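You operate a simulated robot arm through the tools that you are given. There is no shell and no other tool. Be economical: measure what you need, move in short steps, check, and stop when the job is done.

Carry out the task below with a simulated robot arm. There is one attempt and no reset: what you move stays moved.

Task
Dose 20 ml of blue dye into the beaker of yellow water.
Fine: on the round mat, one press; park the nozzle arm and put the beaker back. Set down upright: what you pick out. Where these are worked on the way, their far stop is far enough and under half their travel is too little: nozzle arm.

It is judged by the outcome, as a careful person would: the job done as asked, and still so three seconds after it is handed in. It fails if anything else is knocked over, pushed out of place, dropped, spilled or broken.

Robot
A 7-joint arm with a two-finger parallel gripper, fixed in place. Base frame: the origin is at the foot of the arm, x ahead of it, y to its left, z up; the work surface is at about z = 0. Units: m, rad, N and s.
With the tool pointing down near the work surface it reaches from about 0.22 to 0.58 m from the base axis. Its first joint turns from -1.152 to 1.152 rad. Payload 2.5 kg.
Tool frame: the origin (TCP) lies between the finger pads and is the grasp point; the fingertips stand 0.023 m ahead of it; z points along the fingers, y is the line along which they close. The gripper opens to 0.094 m. The fingers are 0.038 m wide and 0.01 m thick; the gripper's body (0.054 by 0.096 m) begins 0.039 m behind the TCP.
Orientation is that of the tool frame in the base frame, as [roll, pitch, yaw] about the fixed x, y, z axes, in that order (R = Rz(yaw) Ry(pitch) Rx(roll)). With the fingers straight down and closing along the base's y, the tool's x points along the base's -x, its y along +y and its z along -z.

Tools
- The arm moves only by the tool arm_command. Its argument "targets" is text: rows parted by semicolons, each of 7 numbers parted by spaces: the shift along the tool's x, y, z in units of 250 mm (1.0 is 250 mm), then the turn, a rotation vector about the tool's x, y, z in units of 60 degrees (1.0 is 60 degrees), then the finger opening in m, from 0 to 0.094. In form: tx ty tz ax ay az gripper; .... A call has 1 to 12 rows; each row is the pose to reach, as a shift and turn from the pose commanded when the call began, along the tool's axes at that moment. A call with a number of a shift or a turn outside -1 to 1 is refused whole. Rows are played at 5 a second. More than 0.05 m and 0.15 rad between two rows, or a gripper value outside its range, and nothing of the call is played. Where a pose cannot be reached the arm comes as near as it can. A force on the tool above 70 N (or 10 N above the force at the start of the call, whichever is more), or a blocked arm, ends the call early, and 0.2 s more pass. The fingers move at their own pace (about 0.108 m/s each) and stop on an object; they squeeze with about 37 N. The grip force told is the motor's: it shows also when the fingers shut on nothing. Time passes only in rows, and 0.2 s behind the last, so rows that repeat a pose let the fingers close. The reply holds the time, the measured pose of the TCP, the force on the tool along the base axes, the opening and the grip force, in the units named above and with some noise, with the torque about the TCP (base axes, N m) and any sound that the robot's microphone picked up.
- Cameras (640 x 400 px; columns grow to the right, rows downward): "scene" is fixed at [0.1183, -0.4035, 0.5563]; the picture's right is [0.80, -0.60, 0.00], its down [-0.34, -0.45, -0.82] and it looks along [0.50, 0.66, -0.57] (base axes); focal length 270 px, centre (320, 200). "wrist" rides on the gripper at [0.086, 0.016, -0.074] in the tool frame; the picture's right is [-0.18, 0.98, 0.00], its down [-0.58, -0.11, -0.81] and it looks along [-0.79, -0.15, 0.59] (tool axes); focal length 243 px, centre (320, 200). There is no depth. A picture from a camera that has moved, and an enlarged one, comes with that camera's place and axes in the base frame and with its lens. The place of the scene camera against the robot may be out by one fixed shift of up to 0.018 m in any direction.
- capture(camera): a new picture of that camera. It takes no simulated time.
- zoom(camera, box): a new picture of the part [left, top, right, bottom] of that camera's present view, enlarged. It takes no simulated time.
- sign_off(): hands the job in; it is judged then, once.

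Work in short steps. Places have to be worked out from the pictures, the camera data and where the tool is seen: move nearer, look again, correct. Check each grasp and each placing, and mend what went wrong. You have 120 turns and 84 pictures in all, those below and enlarged ones among them. Open the gripper and draw the arm clear of the work before you hand the job in, unless the task says otherwise; then end with one line.

The tools are called after "Request:" as name(argument=value, ...) on one line, values as JSON. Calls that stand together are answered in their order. arm_command: Moves the arm, as the interface text tells. Its arguments: {"type":"object","properties":{"targets":{"type":"string"}},"required":["targets"]} The other tools are called the same way: capture (camera) takes a picture; zoom (camera, box) takes an enlarged picture of a part of a camera's view; sign_off () hands the job in.

At the start:

```text
time: 0.0
eef_pos: [0.3417, 0.1509, 0.3877]
tool_rot: [-3.141, 0.001, 3.14]
ft_force: [-1.0, 0.0, 0.7]
moment: [0.01, 0.01, 0.0]
opening: 0.0941
finger_force: 0.0
```

scene: 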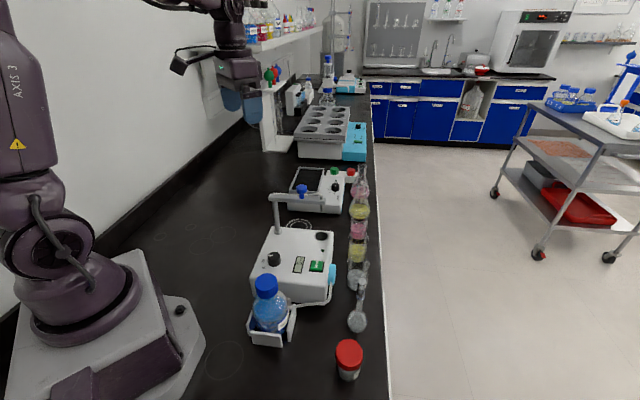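
wrist: 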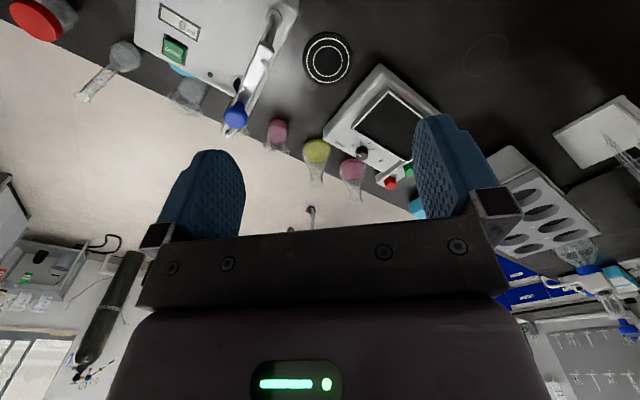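

I'll start with enlarged views of the dosing unit and the row of glassware.

Request:
zoom(camera="scene", box=[220, 150, 400, 262])

Request:
zoom(camera="scene", box=[220, 220, 400, 390])

Request:
zoom(camera="wrist", box=[60, 0, 460, 230])

```text
3.56 times, centred on (310, 206) of scene
camera zoom: at [0.1183, -0.4035, 0.5563], right [0.8, -0.6, 0.0], down [-0.34, -0.45, -0.82], along [0.5, 0.66, -0.57], focal length 962 px, centre (356, 179)
```

zoom: 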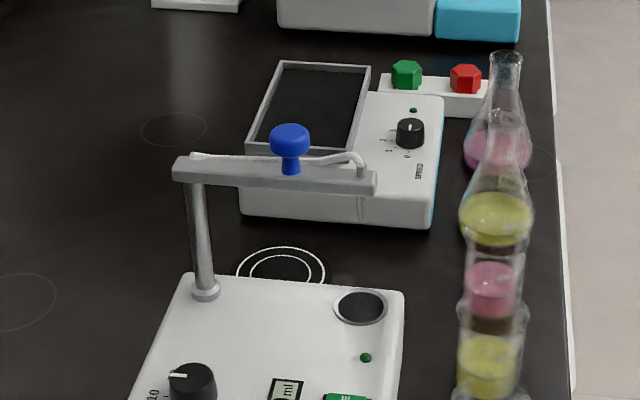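

```text
2.35 times, centred on (310, 305) of scene
camera zoom: at [0.1183, -0.4035, 0.5563], right [0.8, -0.6, 0.0], down [-0.34, -0.45, -0.82], along [0.5, 0.66, -0.57], focal length 636 px, centre (344, -47)
```

zoom: 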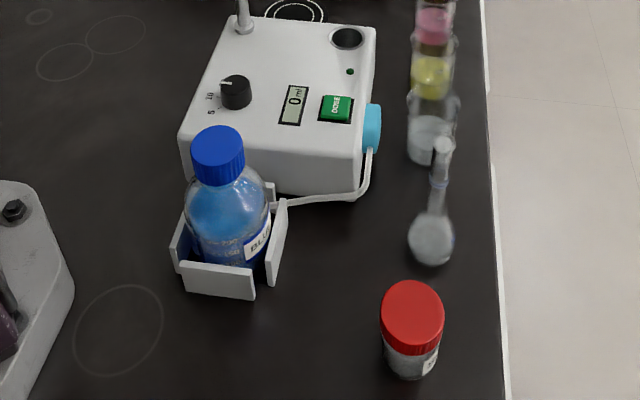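

```text
1.60 times, centred on (260, 115) of wrist
camera zoom: at [0.2558, 0.1648, 0.4615], right [0.18, 0.98, 0.0], down [0.58, -0.11, 0.81], along [0.79, -0.15, -0.59], focal length 388 px, centre (416, 336)
```

zoom: 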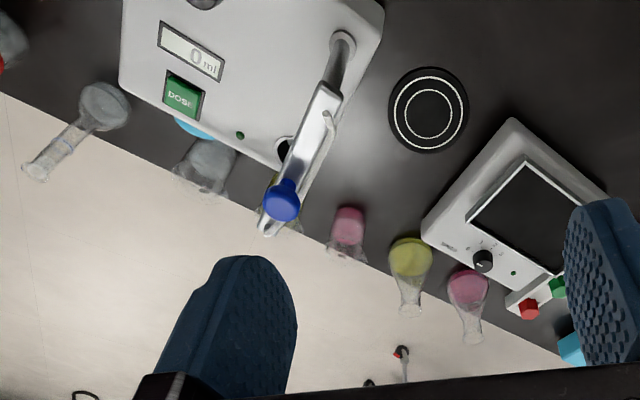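

The doser is at hand: swing arm parked over its cup, ringed mat beside it at about (0.45, 0.14), green DOSE button, and dial. I move up and toward the doser to get better views of dial and vessels.

Request:
arm_command(targets="0.1 -0.2 0 0 0 0 0.094; 0.2 -0.3 0 0 0 0 0.094; 0.3 -0.4 0 0 0 0 0.094; 0.4 -0.5 0 0 0 0 0.094; 0.4 -0.6 0 0 0 0 0.094; 0.4 -0.7 0 0 0 0 0.094")

Request:
capture(camera="wrist")

```text
refused: row 1 steps farther than a row can; nothing moved
```

```text
78 pictures are left
camera wrist: at [0.2558, 0.1648, 0.4615], right [0.18, 0.98, 0.0], down [0.58, -0.11, 0.81], along [0.79, -0.15, -0.59], focal length 243 px, centre (320, 200)
```

wrist: 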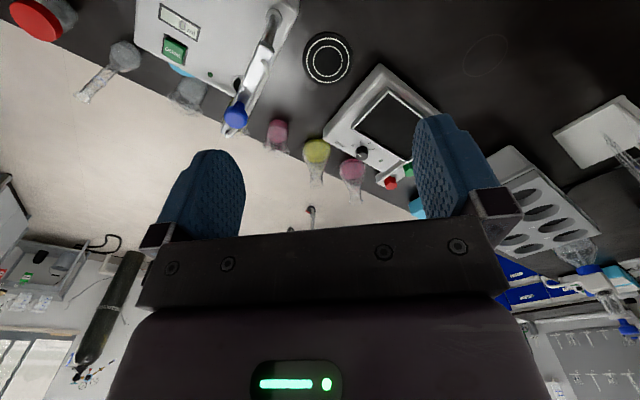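

That step was slightly too large; I retry with steps under 0.05 m.

Request:
arm_command(targets="0.08 -0.15 0 0 0 0 0.094; 0.16 -0.3 0 0 0 0 0.094; 0.24 -0.45 0 0 0 0 0.094; 0.3 -0.6 0 0 0 0 0.094; 0.3 -0.75 0 0 0 0 0.094; 0.3 -0.85 0 0 0 0 0.094")

Request:
capture(camera="wrist")

```text
time: 1.4
eef_pos: [0.2696, -0.0637, 0.3878]
tool_rot: [3.141, -0.001, -3.139]
ft_force: [0.8, -1.1, 0.3]
moment: [-0.02, 0.01, 0.02]
opening: 0.0941
finger_force: 0.0
```

```text
77 pictures are left
camera wrist: at [0.1832, -0.0486, 0.4618], right [0.18, 0.98, 0.0], down [0.58, -0.11, 0.81], along [0.79, -0.15, -0.59], focal length 243 px, centre (320, 200)
```

wrist: 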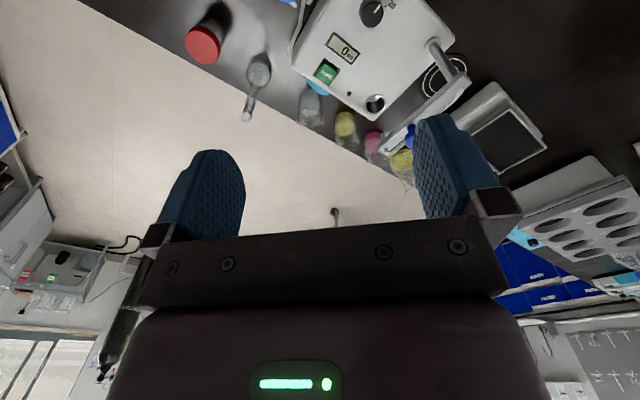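

Now an enlarged look at dial, display and the vessel row.

Request:
zoom(camera="wrist", box=[280, 0, 480, 125])

Request:
zoom(camera="wrist", box=[230, 50, 430, 190])

Request:
zoom(camera="scene", box=[240, 225, 340, 290])

```text
3.20 times, centred on (380, 62) of wrist
camera zoom: at [0.1832, -0.0486, 0.4618], right [0.18, 0.98, 0.0], down [0.58, -0.11, 0.81], along [0.79, -0.15, -0.59], focal length 776 px, centre (128, 640)
```

zoom: 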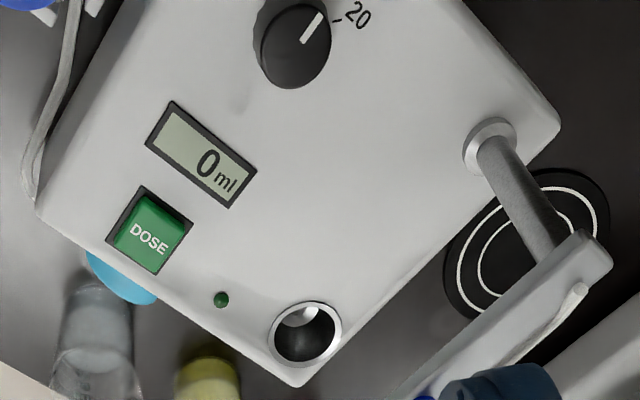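

```text
2.86 times, centred on (330, 120) of wrist
camera zoom: at [0.1832, -0.0486, 0.4618], right [0.18, 0.98, 0.0], down [0.58, -0.11, 0.81], along [0.79, -0.15, -0.59], focal length 693 px, centre (291, 429)
```

zoom: 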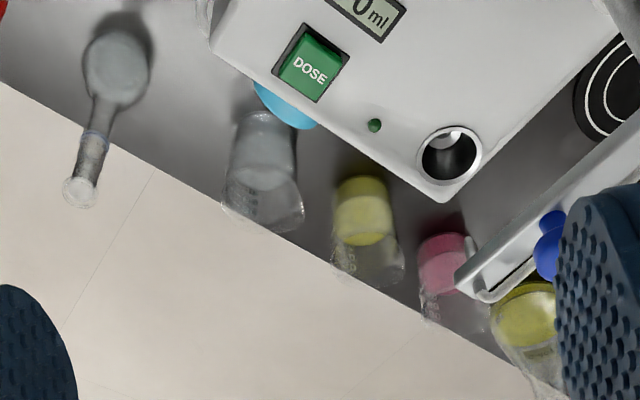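

```text
6.15 times, centred on (290, 258) of scene
camera zoom: at [0.1183, -0.4035, 0.5563], right [0.8, -0.6, 0.0], down [-0.34, -0.45, -0.82], along [0.5, 0.66, -0.57], focal length 1665 px, centre (505, -154)
```

zoom: 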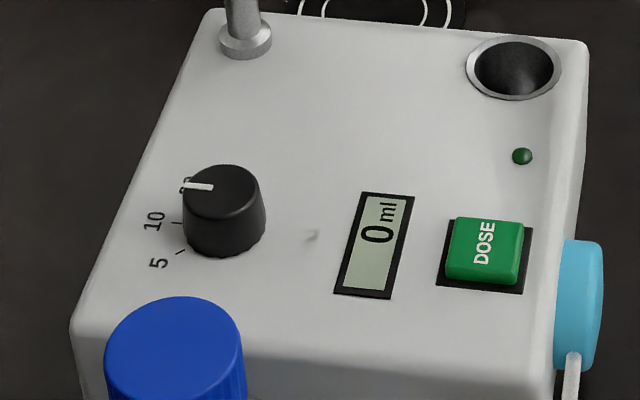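

The dial line seems to sit off the "20" tick (likely at 10), so I go lower for a closer look at it.

Request:
arm_command(targets="0.02 0.05 0.15 0 0 0 0.094; 0.05 0.1 0.3 0 0 0 0.094; 0.07 0.12 0.42 0 0 0 0.094; 0.07 0.12 0.42 0 0 0 0.094")

Request:
capture(camera="wrist")

```text
time: 2.4
eef_pos: [0.2516, -0.0301, 0.284]
tool_rot: [-3.142, 0.0, -3.141]
ft_force: [0.4, 0.7, 0.7]
moment: [-0.02, -0.04, -0.04]
opening: 0.094
finger_force: 0.0
```

```text
73 pictures are left
camera wrist: at [0.1651, -0.0169, 0.3589], right [0.18, 0.98, 0.0], down [0.58, -0.11, 0.81], along [0.79, -0.15, -0.59], focal length 243 px, centre (320, 200)
```

wrist: 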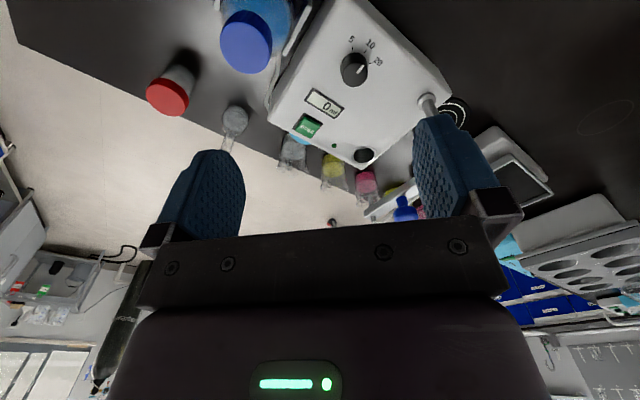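

Request:
zoom(camera="wrist", box=[320, 20, 416, 80])

Request:
zoom(camera="wrist", box=[260, 90, 430, 220])

```text
6.67 times, centred on (368, 50) of wrist
camera zoom: at [0.1651, -0.0169, 0.3589], right [0.18, 0.98, 0.0], down [0.58, -0.11, 0.81], along [0.79, -0.15, -0.59], focal length 1618 px, centre (0, 1200)
```

zoom: 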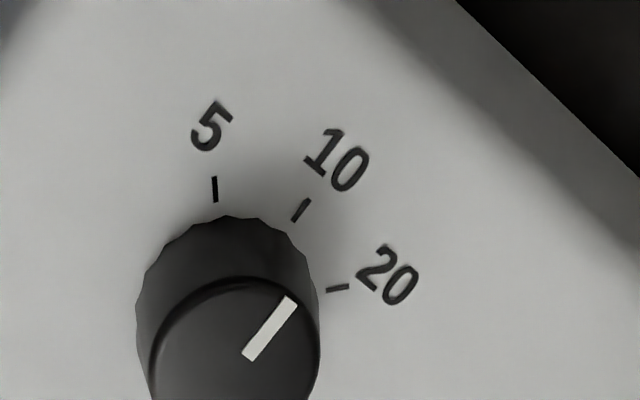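

```text
3.08 times, centred on (345, 155) of wrist
camera zoom: at [0.1651, -0.0169, 0.3589], right [0.18, 0.98, 0.0], down [0.58, -0.11, 0.81], along [0.79, -0.15, -0.59], focal length 746 px, centre (243, 338)
```

zoom: 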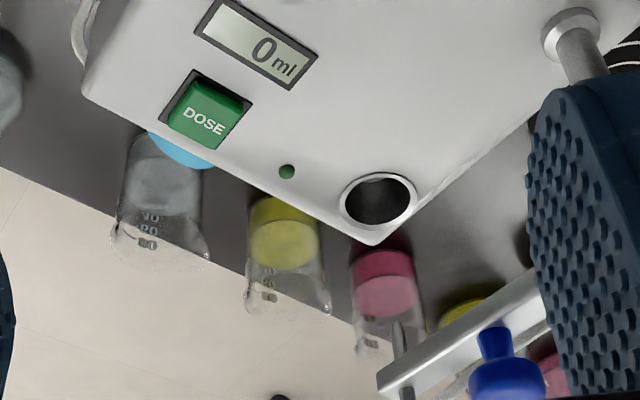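

Confirmed: the dial is on 10 and 20 lies about 41° clockwise (from above). The knob is at about (0.298, −0.005), panel z≈0.082. I move above it with fingers half open.

Request:
arm_command(targets="-0.06 0.04 0.12 0 0 0 0.07; -0.13 0.07 0.26 0 0 0 0.06; -0.186 0.102 0.4 0 0 0 0.06; -0.186 0.102 0.54 0 0 0 0.06; -0.186 0.102 0.56 0 0 0 0.06")

Request:
capture(camera="wrist")

Request:
zoom(camera="scene", box=[220, 180, 380, 300])

```text
time: 3.6
eef_pos: [0.2964, -0.0077, 0.1452]
tool_rot: [3.141, 0.0, -3.141]
ft_force: [-0.2, 1.2, -0.1]
moment: [0.01, 0.0, 0.0]
opening: 0.0599
finger_force: 0.2
```

```text
70 pictures are left
camera wrist: at [0.2093, 0.0076, 0.2192], right [0.18, 0.98, 0.0], down [0.58, -0.11, 0.81], along [0.79, -0.15, -0.59], focal length 243 px, centre (320, 200)
```

wrist: 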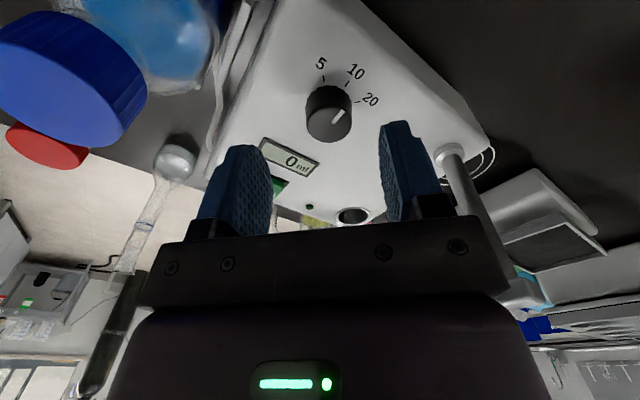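

```text
3.33 times, centred on (300, 240) of scene
camera zoom: at [0.1183, -0.4035, 0.5563], right [0.8, -0.6, 0.0], down [-0.34, -0.45, -0.82], along [0.5, 0.66, -0.57], focal length 902 px, centre (387, 67)
```

zoom: 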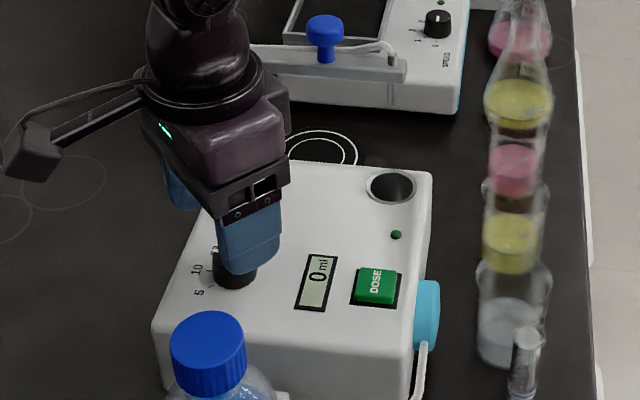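

The knob lies between the fingers at about (0.295, −0.003). I descend to z≈0.109 and close gently on it.

Request:
arm_command(targets="0 0.014 0.05 0 0 0 0.06; 0 0.014 0.10 0 0 0 0.06; 0 0.014 0.142 0 0 0 0.06; 0 0.014 0.142 0 0 0 0.06")

Request:
zoom(camera="wrist", box=[200, 40, 480, 240])

```text
time: 4.6
eef_pos: [0.2969, -0.003, 0.1093]
tool_rot: [-3.14, 0.001, -3.141]
ft_force: [0.1, 0.5, 1.0]
moment: [-0.01, 0.0, 0.01]
opening: 0.0601
finger_force: 0.0
```

```text
2.00 times, centred on (340, 140) of wrist
camera zoom: at [0.2098, 0.0117, 0.1826], right [0.18, 0.98, 0.0], down [0.58, -0.11, 0.81], along [0.79, -0.15, -0.59], focal length 485 px, centre (280, 320)
```

zoom: 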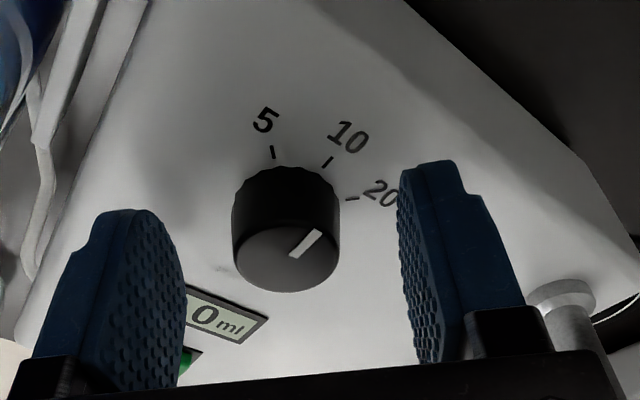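

Fingertips straddle the knob well; closing.

Request:
arm_command(targets="0 0 0 0 0 0 0.03; 0 0 0 0 0 0 0.02; 0 0 0 0 0 0 0.02; 0 0 0 0 0 0 0.02")

Request:
zoom(camera="wrist", box=[200, 40, 480, 240])

```text
time: 5.6
eef_pos: [0.2965, -0.0009, 0.1087]
tool_rot: [3.14, 0.002, -3.14]
ft_force: [1.8, 10.1, -6.2]
moment: [0.23, -0.06, 0.04]
opening: 0.0284
finger_force: 45.0
```

```text
2.00 times, centred on (340, 140) of wrist
camera zoom: at [0.2098, 0.0122, 0.1827], right [0.18, 0.98, 0.0], down [0.58, -0.11, 0.81], along [0.79, -0.15, -0.59], focal length 485 px, centre (280, 320)
```

zoom: 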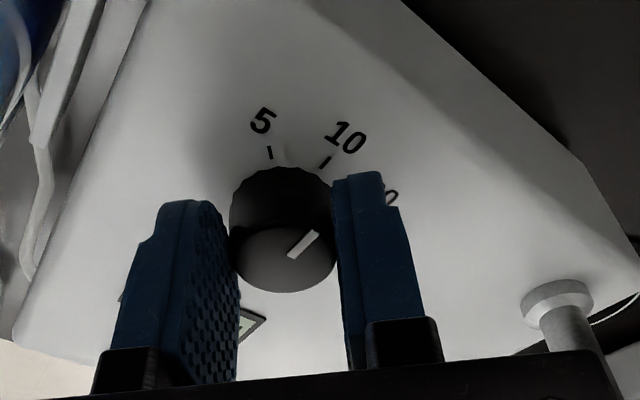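

Grip holds the knob (28 mm). I turn 41° clockwise from above in small steps, with a small y correction to ease the side load.

Request:
arm_command(targets="0 0.008 0 0 0 0 0.02; 0 0.01 0 0 0 0.13 0.02; 0 0.01 0 0 0 0.26 0.02; 0 0.01 0 0 0 0.39 0.02; 0 0.01 0 0 0 0.52 0.02; 0 0.01 0 0 0 0.65 0.02; 0 0.01 0 0 0 0.683 0.02")

Request:
zoom(camera="wrist", box=[200, 40, 480, 240])

```text
time: 7.2
eef_pos: [0.299, 0.0001, 0.1072]
tool_rot: [3.139, 0.002, 2.428]
ft_force: [0.3, 23.7, 37.3]
moment: [0.37, -0.43, 0.06]
opening: 0.0285
finger_force: 44.9
```

```text
2.00 times, centred on (340, 140) of wrist
camera zoom: at [0.2427, 0.0682, 0.1819], right [0.78, 0.62, 0.0], down [0.36, -0.47, 0.81], along [0.5, -0.63, -0.59], focal length 485 px, centre (280, 320)
```

zoom: 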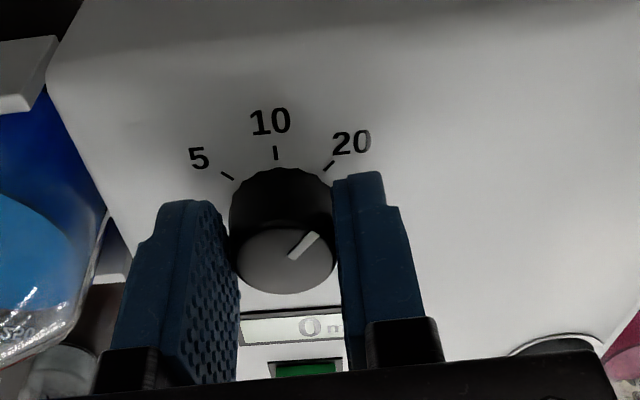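

The line now points at 20. I release, rise straight up, and check.

Request:
arm_command(targets="0 0 0 0 0 0 0.05; 0 0 0 0 0 0 0.06; 0 0 -0.1 0 0 0 0.06; 0 0 -0.25 0 0 0 0.06; 0 0 -0.4 0 0 0 0.06; 0 0 -0.5 0 0 0 0.06")

Request:
zoom(camera="wrist", box=[250, 0, 450, 130])

Request:
capture(camera="scene")

```text
time: 8.6
eef_pos: [0.2968, -0.0012, 0.2329]
tool_rot: [3.141, 0.002, 2.426]
ft_force: [-0.7, 1.0, 0.5]
moment: [-0.02, -0.02, 0.02]
opening: 0.0598
finger_force: 0.1
```

```text
3.08 times, centred on (350, 65) of wrist
camera zoom: at [0.2422, 0.0662, 0.3065], right [0.78, 0.62, 0.0], down [0.37, -0.46, 0.81], along [0.5, -0.63, -0.59], focal length 746 px, centre (228, 615)
```

zoom: 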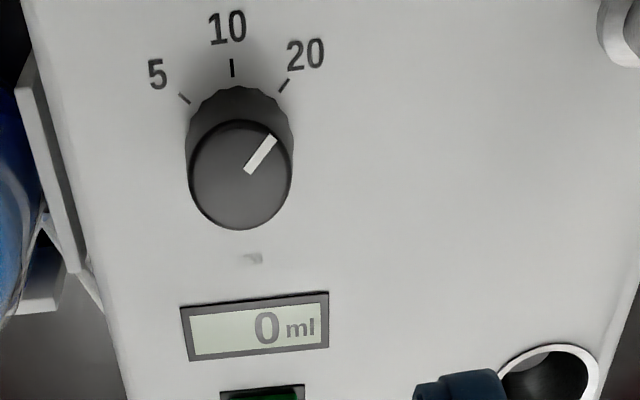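

```text
64 pictures are left
```

scene: 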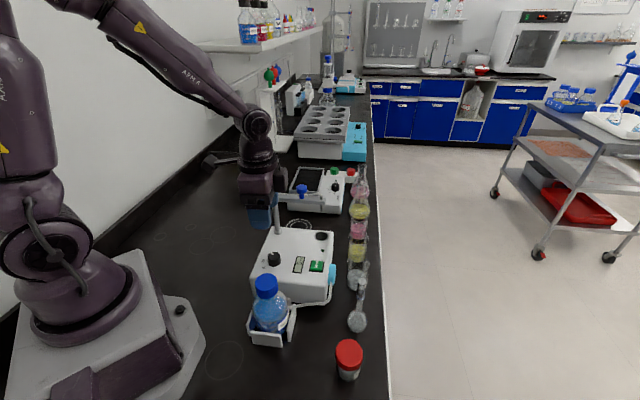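

The dial is at 20, display shows 0 ml. The yellow beaker is at about (0.51, −0.056), ~50 mm wide, ~73 mm tall. I rise and turn the wrist so the fingers close across the row and the camera faces outward.

Request:
arm_command(targets="0 0 -0.06 0 0 0.14 0.08; 0 0 -0.12 0 0 0.28 0.08; 0 0 -0.18 0 0 0.42 0.08; 0 0 -0.24 0 0 0.56 0.08; 0 0 -0.3 0 0 0.7 0.08; 0 0 -0.32 0 0 0.84 0.08; 0 0 -0.32 0 0 0.98 0.08")

Request:
arm_command(targets="0 0 0 0 0 0.14 0.08; 0 0 0 0 0 0.28 0.08; 0 0 0 0 0 0.42 0.08; 0 0 0 0 0 0.535 0.08; 0 0 0 0 0 0.535 0.08")

Request:
capture(camera="wrist")

```text
time: 10.2
eef_pos: [0.297, -0.0004, 0.3107]
tool_rot: [3.141, -0.001, 1.397]
ft_force: [0.2, -0.8, 0.7]
moment: [0.0, 0.03, 0.02]
opening: 0.08
finger_force: 0.1
```

```text
time: 11.4
eef_pos: [0.2955, -0.0003, 0.3113]
tool_rot: [3.141, -0.001, 0.838]
ft_force: [-0.2, -0.2, -0.8]
moment: [-0.01, 0.01, 0.0]
opening: 0.0801
finger_force: 0.1
```

```text
63 pictures are left
camera wrist: at [0.366, 0.0511, 0.386], right [0.61, -0.79, 0.0], down [-0.47, -0.36, 0.81], along [-0.64, -0.49, -0.59], focal length 243 px, centre (320, 200)
```

wrist: 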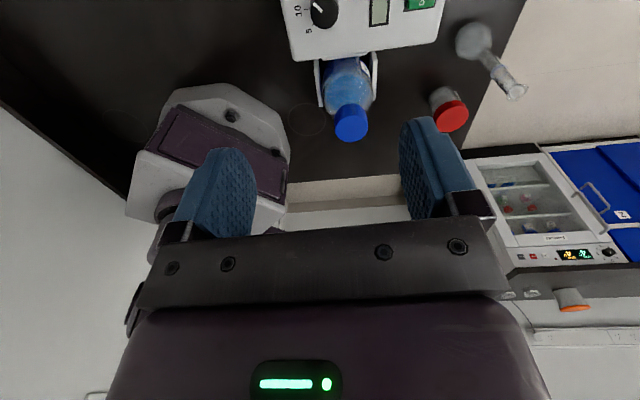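

Orientation reached (yaw 48°). I fly at z≈0.31 to above the estimated beaker position, staying clear of the nozzle arm.

Request:
arm_command(targets="0.08 0.157 0 0 0 0 0.08; 0.16 0.314 0 0 0 0 0.08; 0.24 0.47 0 0 0 0 0.08; 0.32 0.62 0 0 0 0 0.08; 0.409 0.76 0 0 0 0 0.08; 0.409 0.787 0 0 0 0 0.08")

Request:
capture(camera="wrist")

Request:
zoom(camera="scene", box=[260, 140, 420, 310])

```text
time: 12.8
eef_pos: [0.5127, -0.0585, 0.3103]
tool_rot: [-3.139, -0.001, 0.842]
ft_force: [0.0, -0.2, 0.4]
moment: [0.0, 0.0, -0.02]
opening: 0.08
finger_force: 0.1
```

```text
62 pictures are left
camera wrist: at [0.5822, -0.006, 0.3852], right [0.61, -0.79, 0.0], down [-0.47, -0.36, 0.81], along [-0.64, -0.49, -0.59], focal length 243 px, centre (320, 200)
```

wrist: 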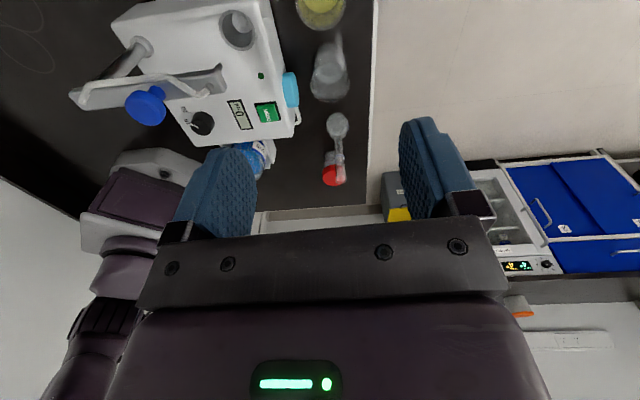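

```text
2.35 times, centred on (340, 225) of scene
camera zoom: at [0.1183, -0.4035, 0.5563], right [0.8, -0.6, 0.0], down [-0.34, -0.45, -0.82], along [0.5, 0.66, -0.57], focal length 636 px, centre (273, 141)
```

zoom: 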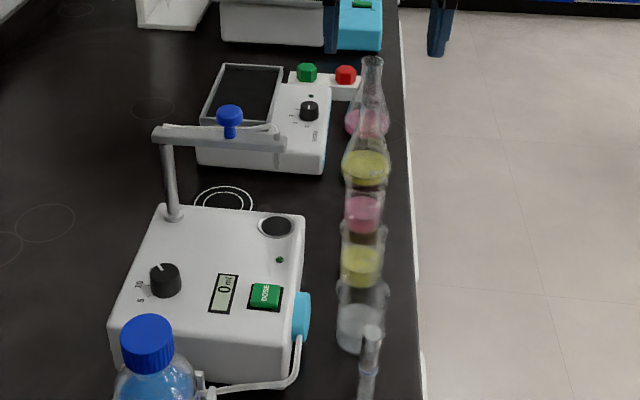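

The beaker is at the image edge. I shift 4 cm along tool x to see its whole outline for a better fix.

Request:
arm_command(targets="0.08 0 0.05 0 0 0 0.08; 0.16 0 0.1 0 0 0 0.08; 0.16 0 0.1 0 0 0 0.08")

Request:
zoom(camera="wrist", box=[220, 0, 420, 125])

```text
time: 13.6
eef_pos: [0.5386, -0.0256, 0.2873]
tool_rot: [-3.141, 0.0, 0.838]
ft_force: [-0.2, 0.3, -0.7]
moment: [0.01, 0.01, -0.04]
opening: 0.08
finger_force: 0.1
```

```text
3.20 times, centred on (320, 62) of wrist
camera zoom: at [0.6075, 0.0269, 0.3615], right [0.61, -0.79, 0.0], down [-0.47, -0.36, 0.81], along [-0.64, -0.49, -0.59], focal length 776 px, centre (320, 640)
```

zoom: 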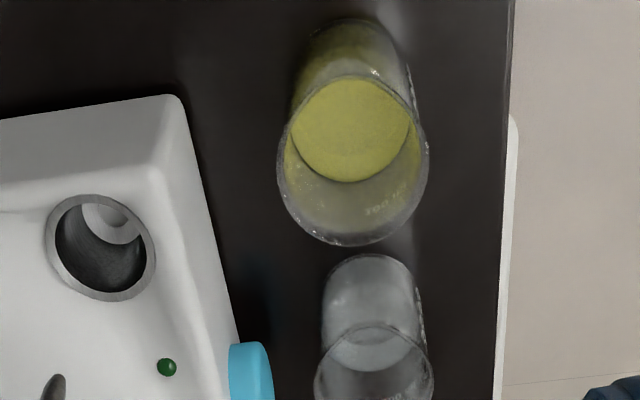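

Clear view: the beaker centre computes to (0.5235, −0.053), rim Ø≈51 mm, ~12 mm finger clearance to the doser side. I move over it, narrow to 66 mm and descend partly.

Request:
arm_command(targets="-0.06 0.015 0 0 0 0 0.066; -0.122 0.028 0 0 0 0 0.066; -0.122 0.028 0.18 0 0 0 0.066; -0.122 0.028 0.36 0 0 0 0.066; -0.122 0.028 0.54 0 0 0 0.066; -0.122 0.028 0.66 0 0 0 0.066; -0.122 0.028 0.66 0 0 0 0.066")

Request:
capture(camera="wrist")

Request:
zoom(camera="scene", box=[270, 180, 420, 300])

```text
time: 15.2
eef_pos: [0.5238, -0.0507, 0.1185]
tool_rot: [3.141, 0.0, 0.84]
ft_force: [0.7, 0.0, -0.1]
moment: [-0.04, 0.02, 0.04]
opening: 0.0662
finger_force: 0.0
```

```text
59 pictures are left
camera wrist: at [0.5942, 0.0003, 0.1924], right [0.61, -0.79, 0.0], down [-0.47, -0.36, 0.81], along [-0.64, -0.49, -0.59], focal length 243 px, centre (320, 200)
```

wrist: 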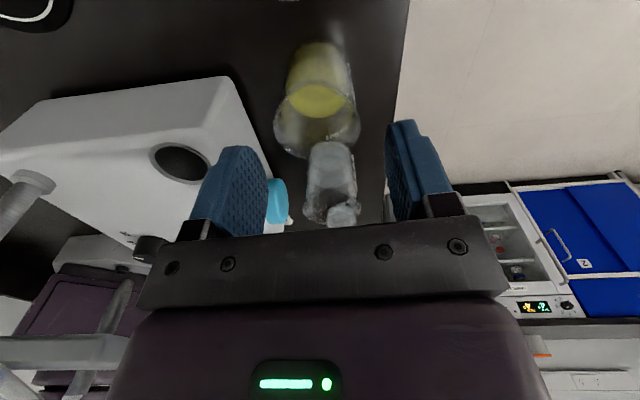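

```text
3.33 times, centred on (345, 240) of scene
camera zoom: at [0.1183, -0.4035, 0.5563], right [0.8, -0.6, 0.0], down [-0.34, -0.45, -0.82], along [0.5, 0.66, -0.57], focal length 902 px, centre (237, 67)
```

zoom: 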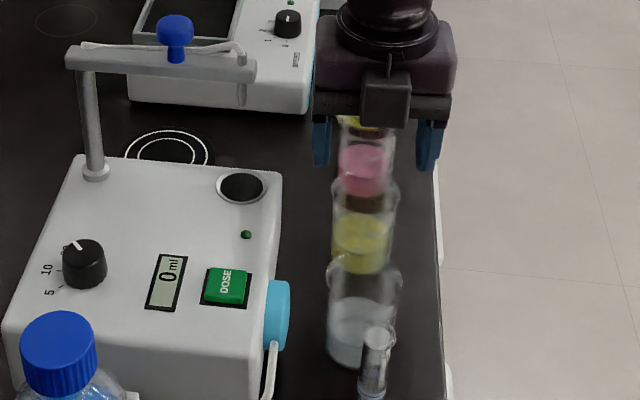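

The rim fix now gives (0.526, −0.050), matching the fingers. Descending to z≈0.048.

Request:
arm_command(targets="0.008 0 0.08 0 0 0 0.066; 0.008 0 0.16 0 0 0 0.066; 0.008 0 0.24 0 0 0 0.066; 0.008 0 0.282 0 0 0 0.066; 0.008 0 0.282 0 0 0 0.066")

Request:
capture(camera="wrist")

```text
time: 16.4
eef_pos: [0.5248, -0.0509, 0.0503]
tool_rot: [-3.14, 0.0, 0.838]
ft_force: [-0.4, -1.1, -0.2]
moment: [0.01, 0.0, 0.0]
opening: 0.0659
finger_force: 0.1
```

```text
57 pictures are left
camera wrist: at [0.594, 0.001, 0.1245], right [0.61, -0.79, 0.0], down [-0.47, -0.36, 0.81], along [-0.64, -0.49, -0.59], focal length 243 px, centre (320, 200)
```

wrist: 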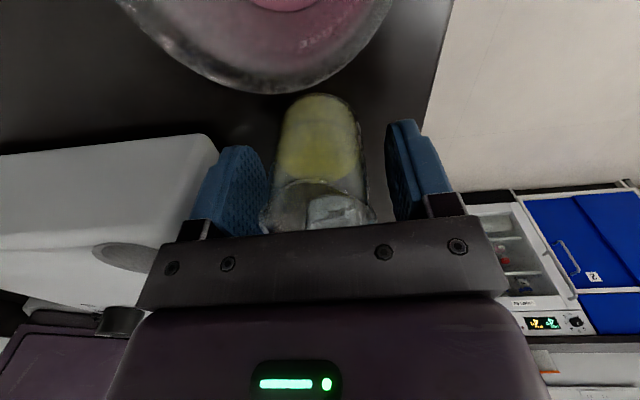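

Fingers straddle the beaker evenly; closing on it.

Request:
arm_command(targets="0 0 0 0 0 0 0.05; 0 0 0 0 0 0 0.04; 0 0 0 0 0 0 0.035; 0 0 0 0 0 0 0.035")

```text
time: 17.4
eef_pos: [0.5247, -0.051, 0.0501]
tool_rot: [3.142, -0.001, 0.84]
ft_force: [0.0, -0.2, 0.3]
moment: [0.02, -0.01, -0.01]
opening: 0.0487
finger_force: 37.2
```

Held (48.7 mm, 37 N). I lift slowly straight up 0.1 m and check.

Request:
arm_command(targets="0 0 -0.04 0 0 0 0.035; 0 0 -0.1 0 0 0 0.035; 0 0 -0.17 0 0 0 0.035; 0 0 -0.24 0 0 0 0.035; 0 0 -0.31 0 0 0 0.035; 0 0 -0.37 0 0 0 0.035; 0 0 -0.4 0 0 0 0.035; 0 0 -0.4 0 0 0 0.035")

Request:
capture(camera="wrist")

Request:
capture(camera="scene")

```text
time: 19.2
eef_pos: [0.5235, -0.0523, 0.1545]
tool_rot: [3.141, 0.001, 0.839]
ft_force: [-0.5, 0.5, 0.3]
moment: [0.01, -0.01, 0.0]
opening: 0.0484
finger_force: 37.3
```

```text
56 pictures are left
camera wrist: at [0.593, -0.0001, 0.228], right [0.61, -0.79, 0.0], down [-0.47, -0.36, 0.81], along [-0.64, -0.49, -0.59], focal length 243 px, centre (320, 200)
```

wrist: 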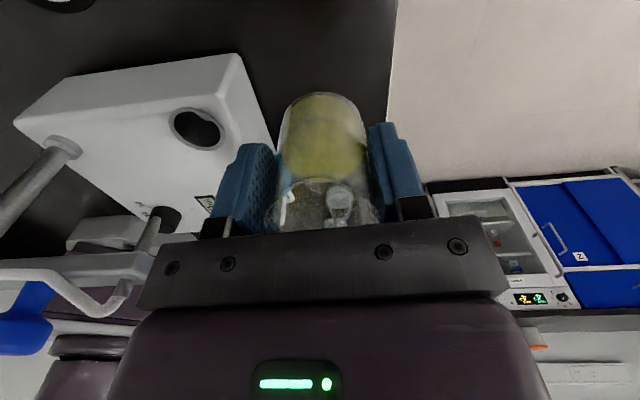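

```text
55 pictures are left
```

scene: 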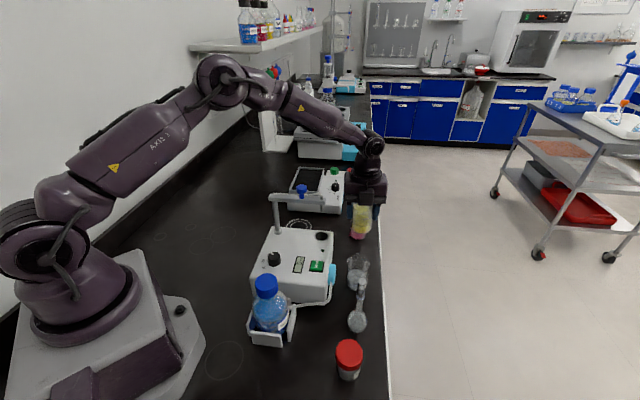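

The beaker hangs upright and clear. I carry it around the nozzle tip, via (0.545, 0.03) to (0.50, 0.085), in small steps.

Request:
arm_command(targets="0.07 -0.03 0 0 0 0 0.035; 0.16 -0.08 0 0 0 0 0.035; 0.24 -0.12 0 0 0 0 0.035; 0.3 -0.17 0 0 0 0 0.035; 0.32 -0.27 0 0 0 0 0.035; 0.335 -0.36 0 0 0 0 0.035; 0.344 -0.437 0 0 0 0 0.035; 0.344 -0.437 0 0 0 0 0.035")

Request:
capture(camera="wrist")

Request:
capture(camera="scene")

```text
time: 21.0
eef_pos: [0.4994, 0.0833, 0.1507]
tool_rot: [3.141, 0.0, 0.839]
ft_force: [0.2, -0.7, -0.9]
moment: [-0.03, -0.02, -0.02]
opening: 0.0487
finger_force: 36.7
```

```text
54 pictures are left
camera wrist: at [0.5692, 0.1361, 0.2251], right [0.61, -0.79, 0.0], down [-0.47, -0.36, 0.81], along [-0.64, -0.49, -0.59], focal length 243 px, centre (320, 200)
```

wrist: 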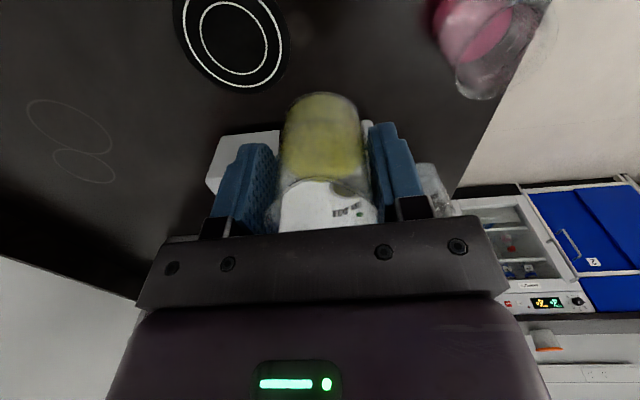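

```text
53 pictures are left
```

scene: 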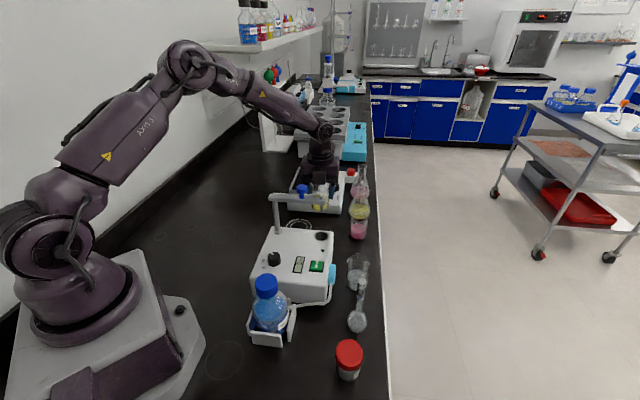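

Mat centre now computes to about (0.464, 0.1415). I move over it and lower to just above it.

Request:
arm_command(targets="0.03 -0.09 0 0 0 0 0.035; 0.06 -0.18 0 0 0 0 0.035; 0.078 -0.26 0 0 0 0 0.035; 0.078 -0.26 0.08 0 0 0 0.035; 0.078 -0.26 0.16 0 0 0 0.035; 0.078 -0.26 0.24 0 0 0 0.035; 0.078 -0.26 0.29 0 0 0 0.035; 0.078 -0.26 0.33 0 0 0 0.035; 0.078 -0.26 0.33 0 0 0 0.035")

Request:
capture(camera="wrist")

Request:
zoom(camera="scene", box=[240, 160, 380, 260])

```text
time: 23.0
eef_pos: [0.4648, 0.1412, 0.0687]
tool_rot: [-3.141, 0.001, 0.839]
ft_force: [0.1, 0.1, -1.5]
moment: [-0.01, -0.01, 0.01]
opening: 0.0489
finger_force: 37.2
```

```text
52 pictures are left
camera wrist: at [0.5342, 0.1941, 0.1428], right [0.61, -0.79, 0.0], down [-0.47, -0.36, 0.81], along [-0.64, -0.49, -0.59], focal length 243 px, centre (320, 200)
```

wrist: 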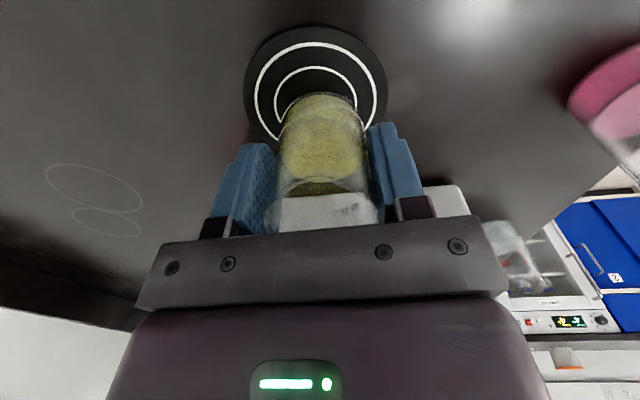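

```text
4.00 times, centred on (310, 210) of scene
camera zoom: at [0.1183, -0.4035, 0.5563], right [0.8, -0.6, 0.0], down [-0.34, -0.45, -0.82], along [0.5, 0.66, -0.57], focal length 1082 px, centre (360, 160)
```

zoom: 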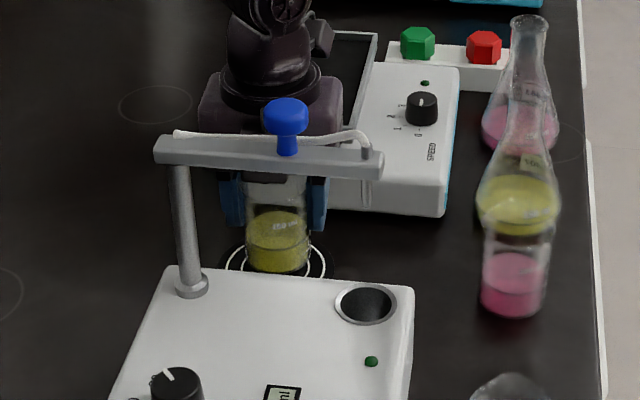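

The beaker is above the mat's centre within a few mm. I lower in small steps until contact.

Request:
arm_command(targets="0.008 0 0.03 0 0 0 0.035; 0.008 0 0.05 0 0 0 0.035; 0.008 0 0.06 0 0 0 0.035; 0.008 0 0.064 0 0 0 0.035; 0.008 0 0.064 0 0 0 0.035")

Request:
zoom(camera="scene", box=[270, 190, 340, 240])

```text
time: 24.2
eef_pos: [0.4663, 0.1444, 0.0528]
tool_rot: [3.141, 0.003, 0.84]
ft_force: [-10.8, -5.5, 18.8]
moment: [-0.22, 0.61, 0.06]
opening: 0.0487
finger_force: 37.2
```

```text
8.00 times, centred on (305, 215) of scene
camera zoom: at [0.1182, -0.4035, 0.5563], right [0.8, -0.6, 0.0], down [-0.34, -0.45, -0.83], along [0.5, 0.66, -0.56], focal length 2164 px, centre (440, 80)
```

zoom: 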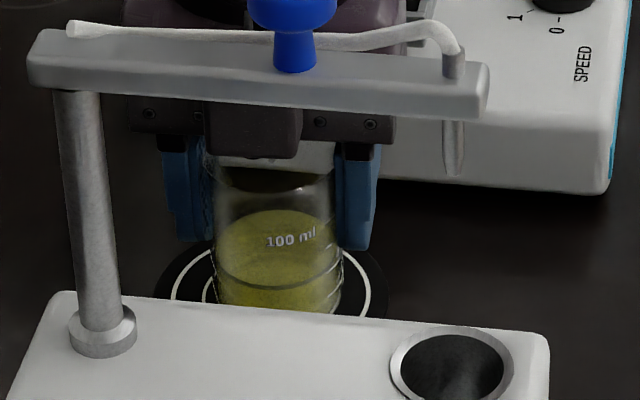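

Contact felt (19 N). I ease off 1 mm, then open to 66 mm.

Request:
arm_command(targets="0 0 -0.004 0 0 0 0.035; 0 0 -0.004 0 0 0 0.052; 0 0 -0.004 0 0 0 0.066; 0 0 -0.004 0 0 0 0.066")

Request:
capture(camera="wrist")

```text
time: 25.2
eef_pos: [0.4654, 0.1443, 0.0535]
tool_rot: [3.14, 0.0, 0.84]
ft_force: [0.0, 0.3, -0.1]
moment: [0.02, -0.03, 0.03]
opening: 0.066
finger_force: 0.1
```

```text
49 pictures are left
camera wrist: at [0.5355, 0.1964, 0.1279], right [0.61, -0.79, 0.0], down [-0.47, -0.36, 0.81], along [-0.64, -0.49, -0.59], focal length 243 px, centre (320, 200)
```

wrist: 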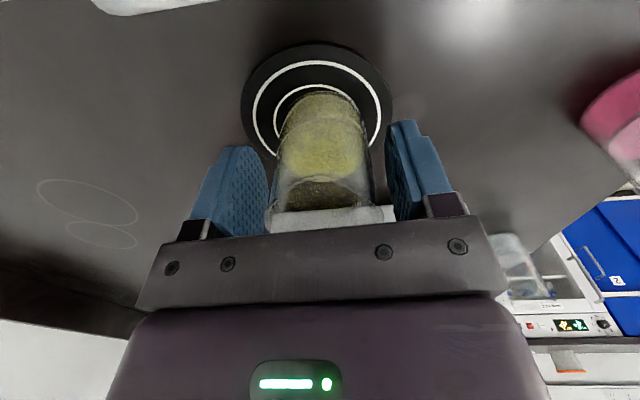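

The beaker stands upright on the mat. I rise straight up to z≈0.30 and view the result from above.

Request:
arm_command(targets="0 0 -0.08 0 0 0 0.066; 0 0 -0.2 0 0 0 0.066; 0 0 -0.38 0 0 0 0.066; 0 0 -0.56 0 0 0 0.066; 0 0 -0.74 0 0 0 0.066; 0 0 -0.92 0 0 0 0.066; 0 0 -1 0 0 0 0.066; 0 0 -1 0 0 0 0.066")

Request:
capture(camera="wrist")

Request:
zoom(camera="scene", box=[240, 160, 380, 260])

```text
time: 27.0
eef_pos: [0.4682, 0.1452, 0.3038]
tool_rot: [-3.141, 0.0, 0.839]
ft_force: [1.0, 0.2, 0.3]
moment: [-0.01, 0.0, -0.02]
opening: 0.0658
finger_force: 0.1
```

```text
48 pictures are left
camera wrist: at [0.5379, 0.1967, 0.3772], right [0.61, -0.79, 0.0], down [-0.47, -0.36, 0.81], along [-0.64, -0.49, -0.59], focal length 243 px, centre (320, 200)
```

wrist: 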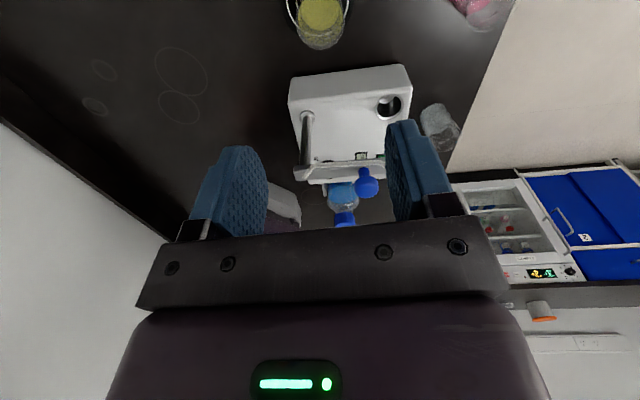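

```text
4.00 times, centred on (310, 210) of scene
camera zoom: at [0.1183, -0.4035, 0.5563], right [0.8, -0.6, 0.0], down [-0.34, -0.45, -0.82], along [0.5, 0.66, -0.57], focal length 1082 px, centre (360, 160)
```

zoom: 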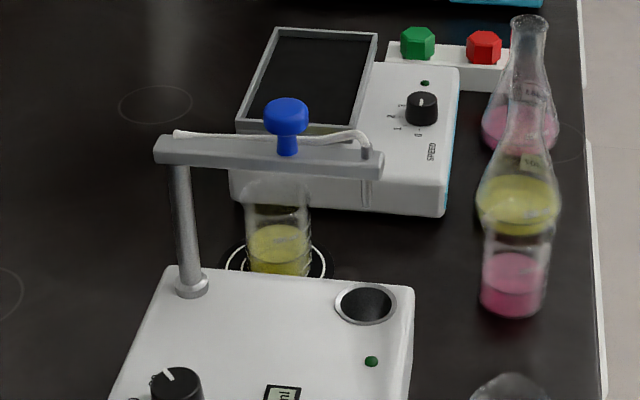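

Beaker is fine. The blue knob triangulates to (0.409, 0.034, 0.206), post at about (0.356, 0.082), so the knob radius is ~0.07. I go above the knob, turning the wrist 90° so the fingers straddle it tangentially.

Request:
arm_command(targets="-0.07 0.02 0 0 0 -0.14 0.066; -0.14 0.04 0 0 0 -0.28 0.066; -0.21 0.06 0 0 0 -0.42 0.066; -0.28 0.08 0 0 0 -0.56 0.066; -0.35 0.1 0 0 0 -0.7 0.066; -0.42 0.12 0 0 0 -0.84 0.066; -0.488 0.122 0 0 0 -0.98 0.066")

Request:
arm_command(targets="0 0 0 0 0 -0.14 0.066; 0 0 0 0 0 -0.28 0.066; 0 0 0 0 0 -0.42 0.066; 0 0 0 0 0 -0.52 0.066; 0 0 0 0 0 -0.52 0.066")

Request:
capture(camera="wrist")

Request:
zoom(camera="scene", box=[240, 140, 380, 240])

```text
time: 28.6
eef_pos: [0.4098, 0.0324, 0.304]
tool_rot: [-3.141, -0.002, 1.871]
ft_force: [-0.5, 0.5, -0.5]
moment: [-0.04, -0.04, -0.03]
opening: 0.066
finger_force: 0.0
```

```text
time: 29.8
eef_pos: [0.4079, 0.0333, 0.3053]
tool_rot: [3.14, 0.0, 2.413]
ft_force: [-0.3, 0.4, 0.1]
moment: [0.02, -0.02, 0.01]
opening: 0.0664
finger_force: 0.0
```

```text
46 pictures are left
camera wrist: at [0.3541, 0.1007, 0.3779], right [0.79, 0.61, 0.0], down [0.36, -0.47, 0.81], along [0.49, -0.64, -0.59], focal length 243 px, centre (320, 200)
```

wrist: 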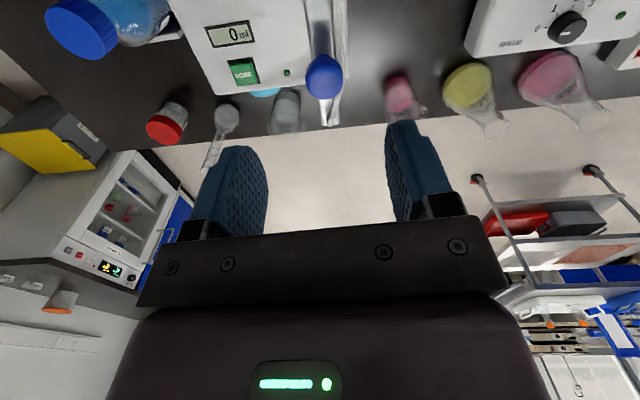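

```text
4.00 times, centred on (310, 190) of scene
camera zoom: at [0.1183, -0.4035, 0.5563], right [0.8, -0.6, 0.0], down [-0.34, -0.45, -0.82], along [0.5, 0.66, -0.57], focal length 1082 px, centre (360, 240)
```

zoom: 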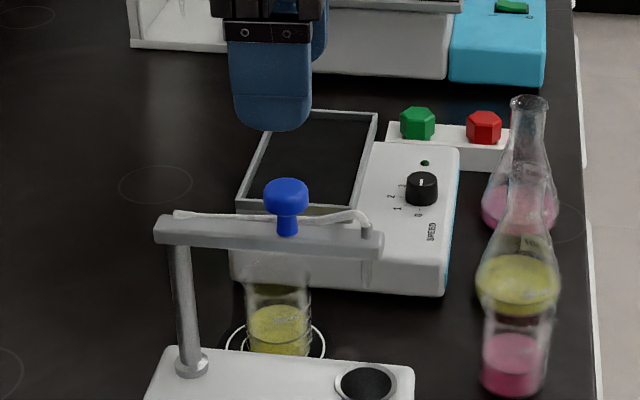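

The knob is confirmed at (0.409, 0.033), head Ø≈26 mm. I lower around it with 50 mm opening, tips just above the bar.

Request:
arm_command(targets="0 0 0.12 0 0 0 0.05; 0 0 0.24 0 0 0 0.05; 0 0 0.34 0 0 0 0.05; 0 0 0.373 0 0 0 0.05; 0 0 0.373 0 0 0 0.05")

Request:
zoom(camera="scene", box=[260, 160, 340, 220])

Request:
capture(camera="wrist")

```text
time: 31.0
eef_pos: [0.4084, 0.033, 0.2095]
tool_rot: [-3.141, -0.001, 2.411]
ft_force: [-0.7, -0.7, 0.1]
moment: [-0.01, -0.04, -0.01]
opening: 0.0501
finger_force: 0.0
```

```text
6.67 times, centred on (300, 190) of scene
camera zoom: at [0.1183, -0.4035, 0.5563], right [0.8, -0.6, 0.0], down [-0.34, -0.45, -0.82], along [0.5, 0.66, -0.57], focal length 1803 px, centre (453, 267)
```

zoom: 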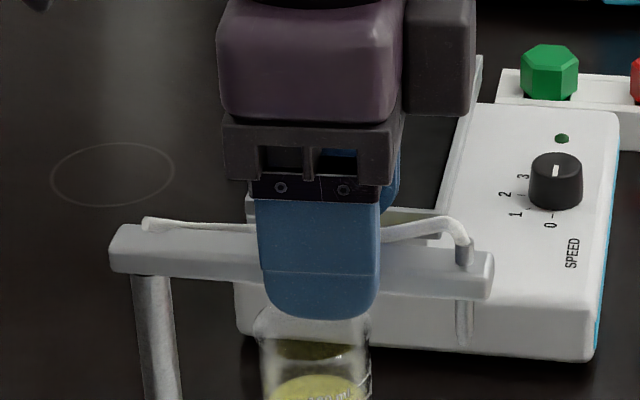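

```text
43 pictures are left
camera wrist: at [0.3541, 0.1019, 0.2836], right [0.79, 0.61, 0.0], down [0.36, -0.47, 0.81], along [0.49, -0.64, -0.59], focal length 243 px, centre (320, 200)
```

wrist: 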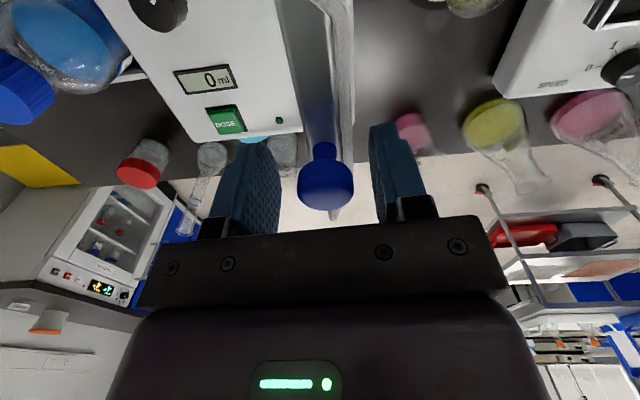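

The fingers straddle the bar and knob nicely. I narrow to 34 mm as a loose cage and swing the arm counter-clockwise 56° around the post.

Request:
arm_command(targets="0 0 0 0 0 0 0.034; 0 0 0 0 0 0 0.034; 0.0028 0.0398 0 0 0 -0.1333 0.034; 0.0111 0.0788 0 0 0 -0.2667 0.034; 0.0247 0.1163 0 0 0 -0.4 0.034; 0.0435 0.1516 0 0 0 -0.5333 0.034; 0.0669 0.1838 0 0 0 -0.6667 0.034; 0.0946 0.2125 0 0 0 -0.8 0.034; 0.1261 0.2371 0 0 0 -0.9333 0.034; 0.1261 0.2371 0 0 0 -0.9333 0.034")

Request:
capture(camera="wrist")

Request:
zoom(camera="scene", box=[240, 160, 360, 250])

```text
time: 33.2
eef_pos: [0.424, 0.0978, 0.2106]
tool_rot: [-3.141, 0.001, -2.891]
ft_force: [-0.8, -0.4, -0.7]
moment: [0.0, -0.01, 0.01]
opening: 0.0342
finger_force: 0.1
```

```text
42 pictures are left
camera wrist: at [0.3362, 0.0915, 0.2838], right [-0.06, 1.0, 0.0], down [0.59, 0.04, 0.81], along [0.8, 0.05, -0.59], focal length 243 px, centre (320, 200)
```

wrist: 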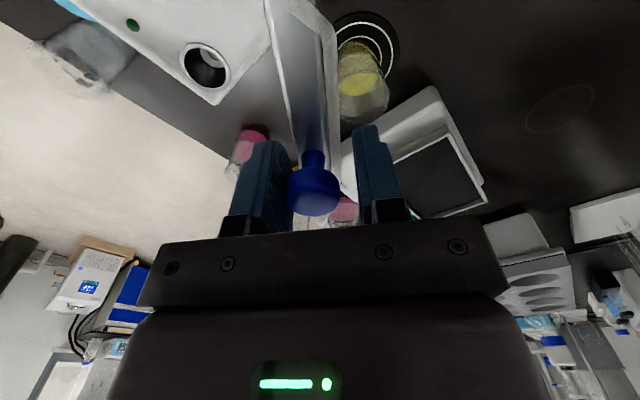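

```text
4.44 times, centred on (300, 205) of scene
camera zoom: at [0.1183, -0.4035, 0.5563], right [0.8, -0.6, 0.0], down [-0.34, -0.45, -0.82], along [0.5, 0.66, -0.57], focal length 1202 px, centre (409, 178)
```

zoom: 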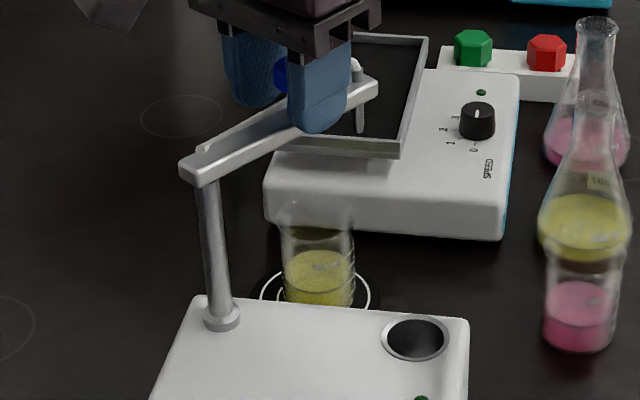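

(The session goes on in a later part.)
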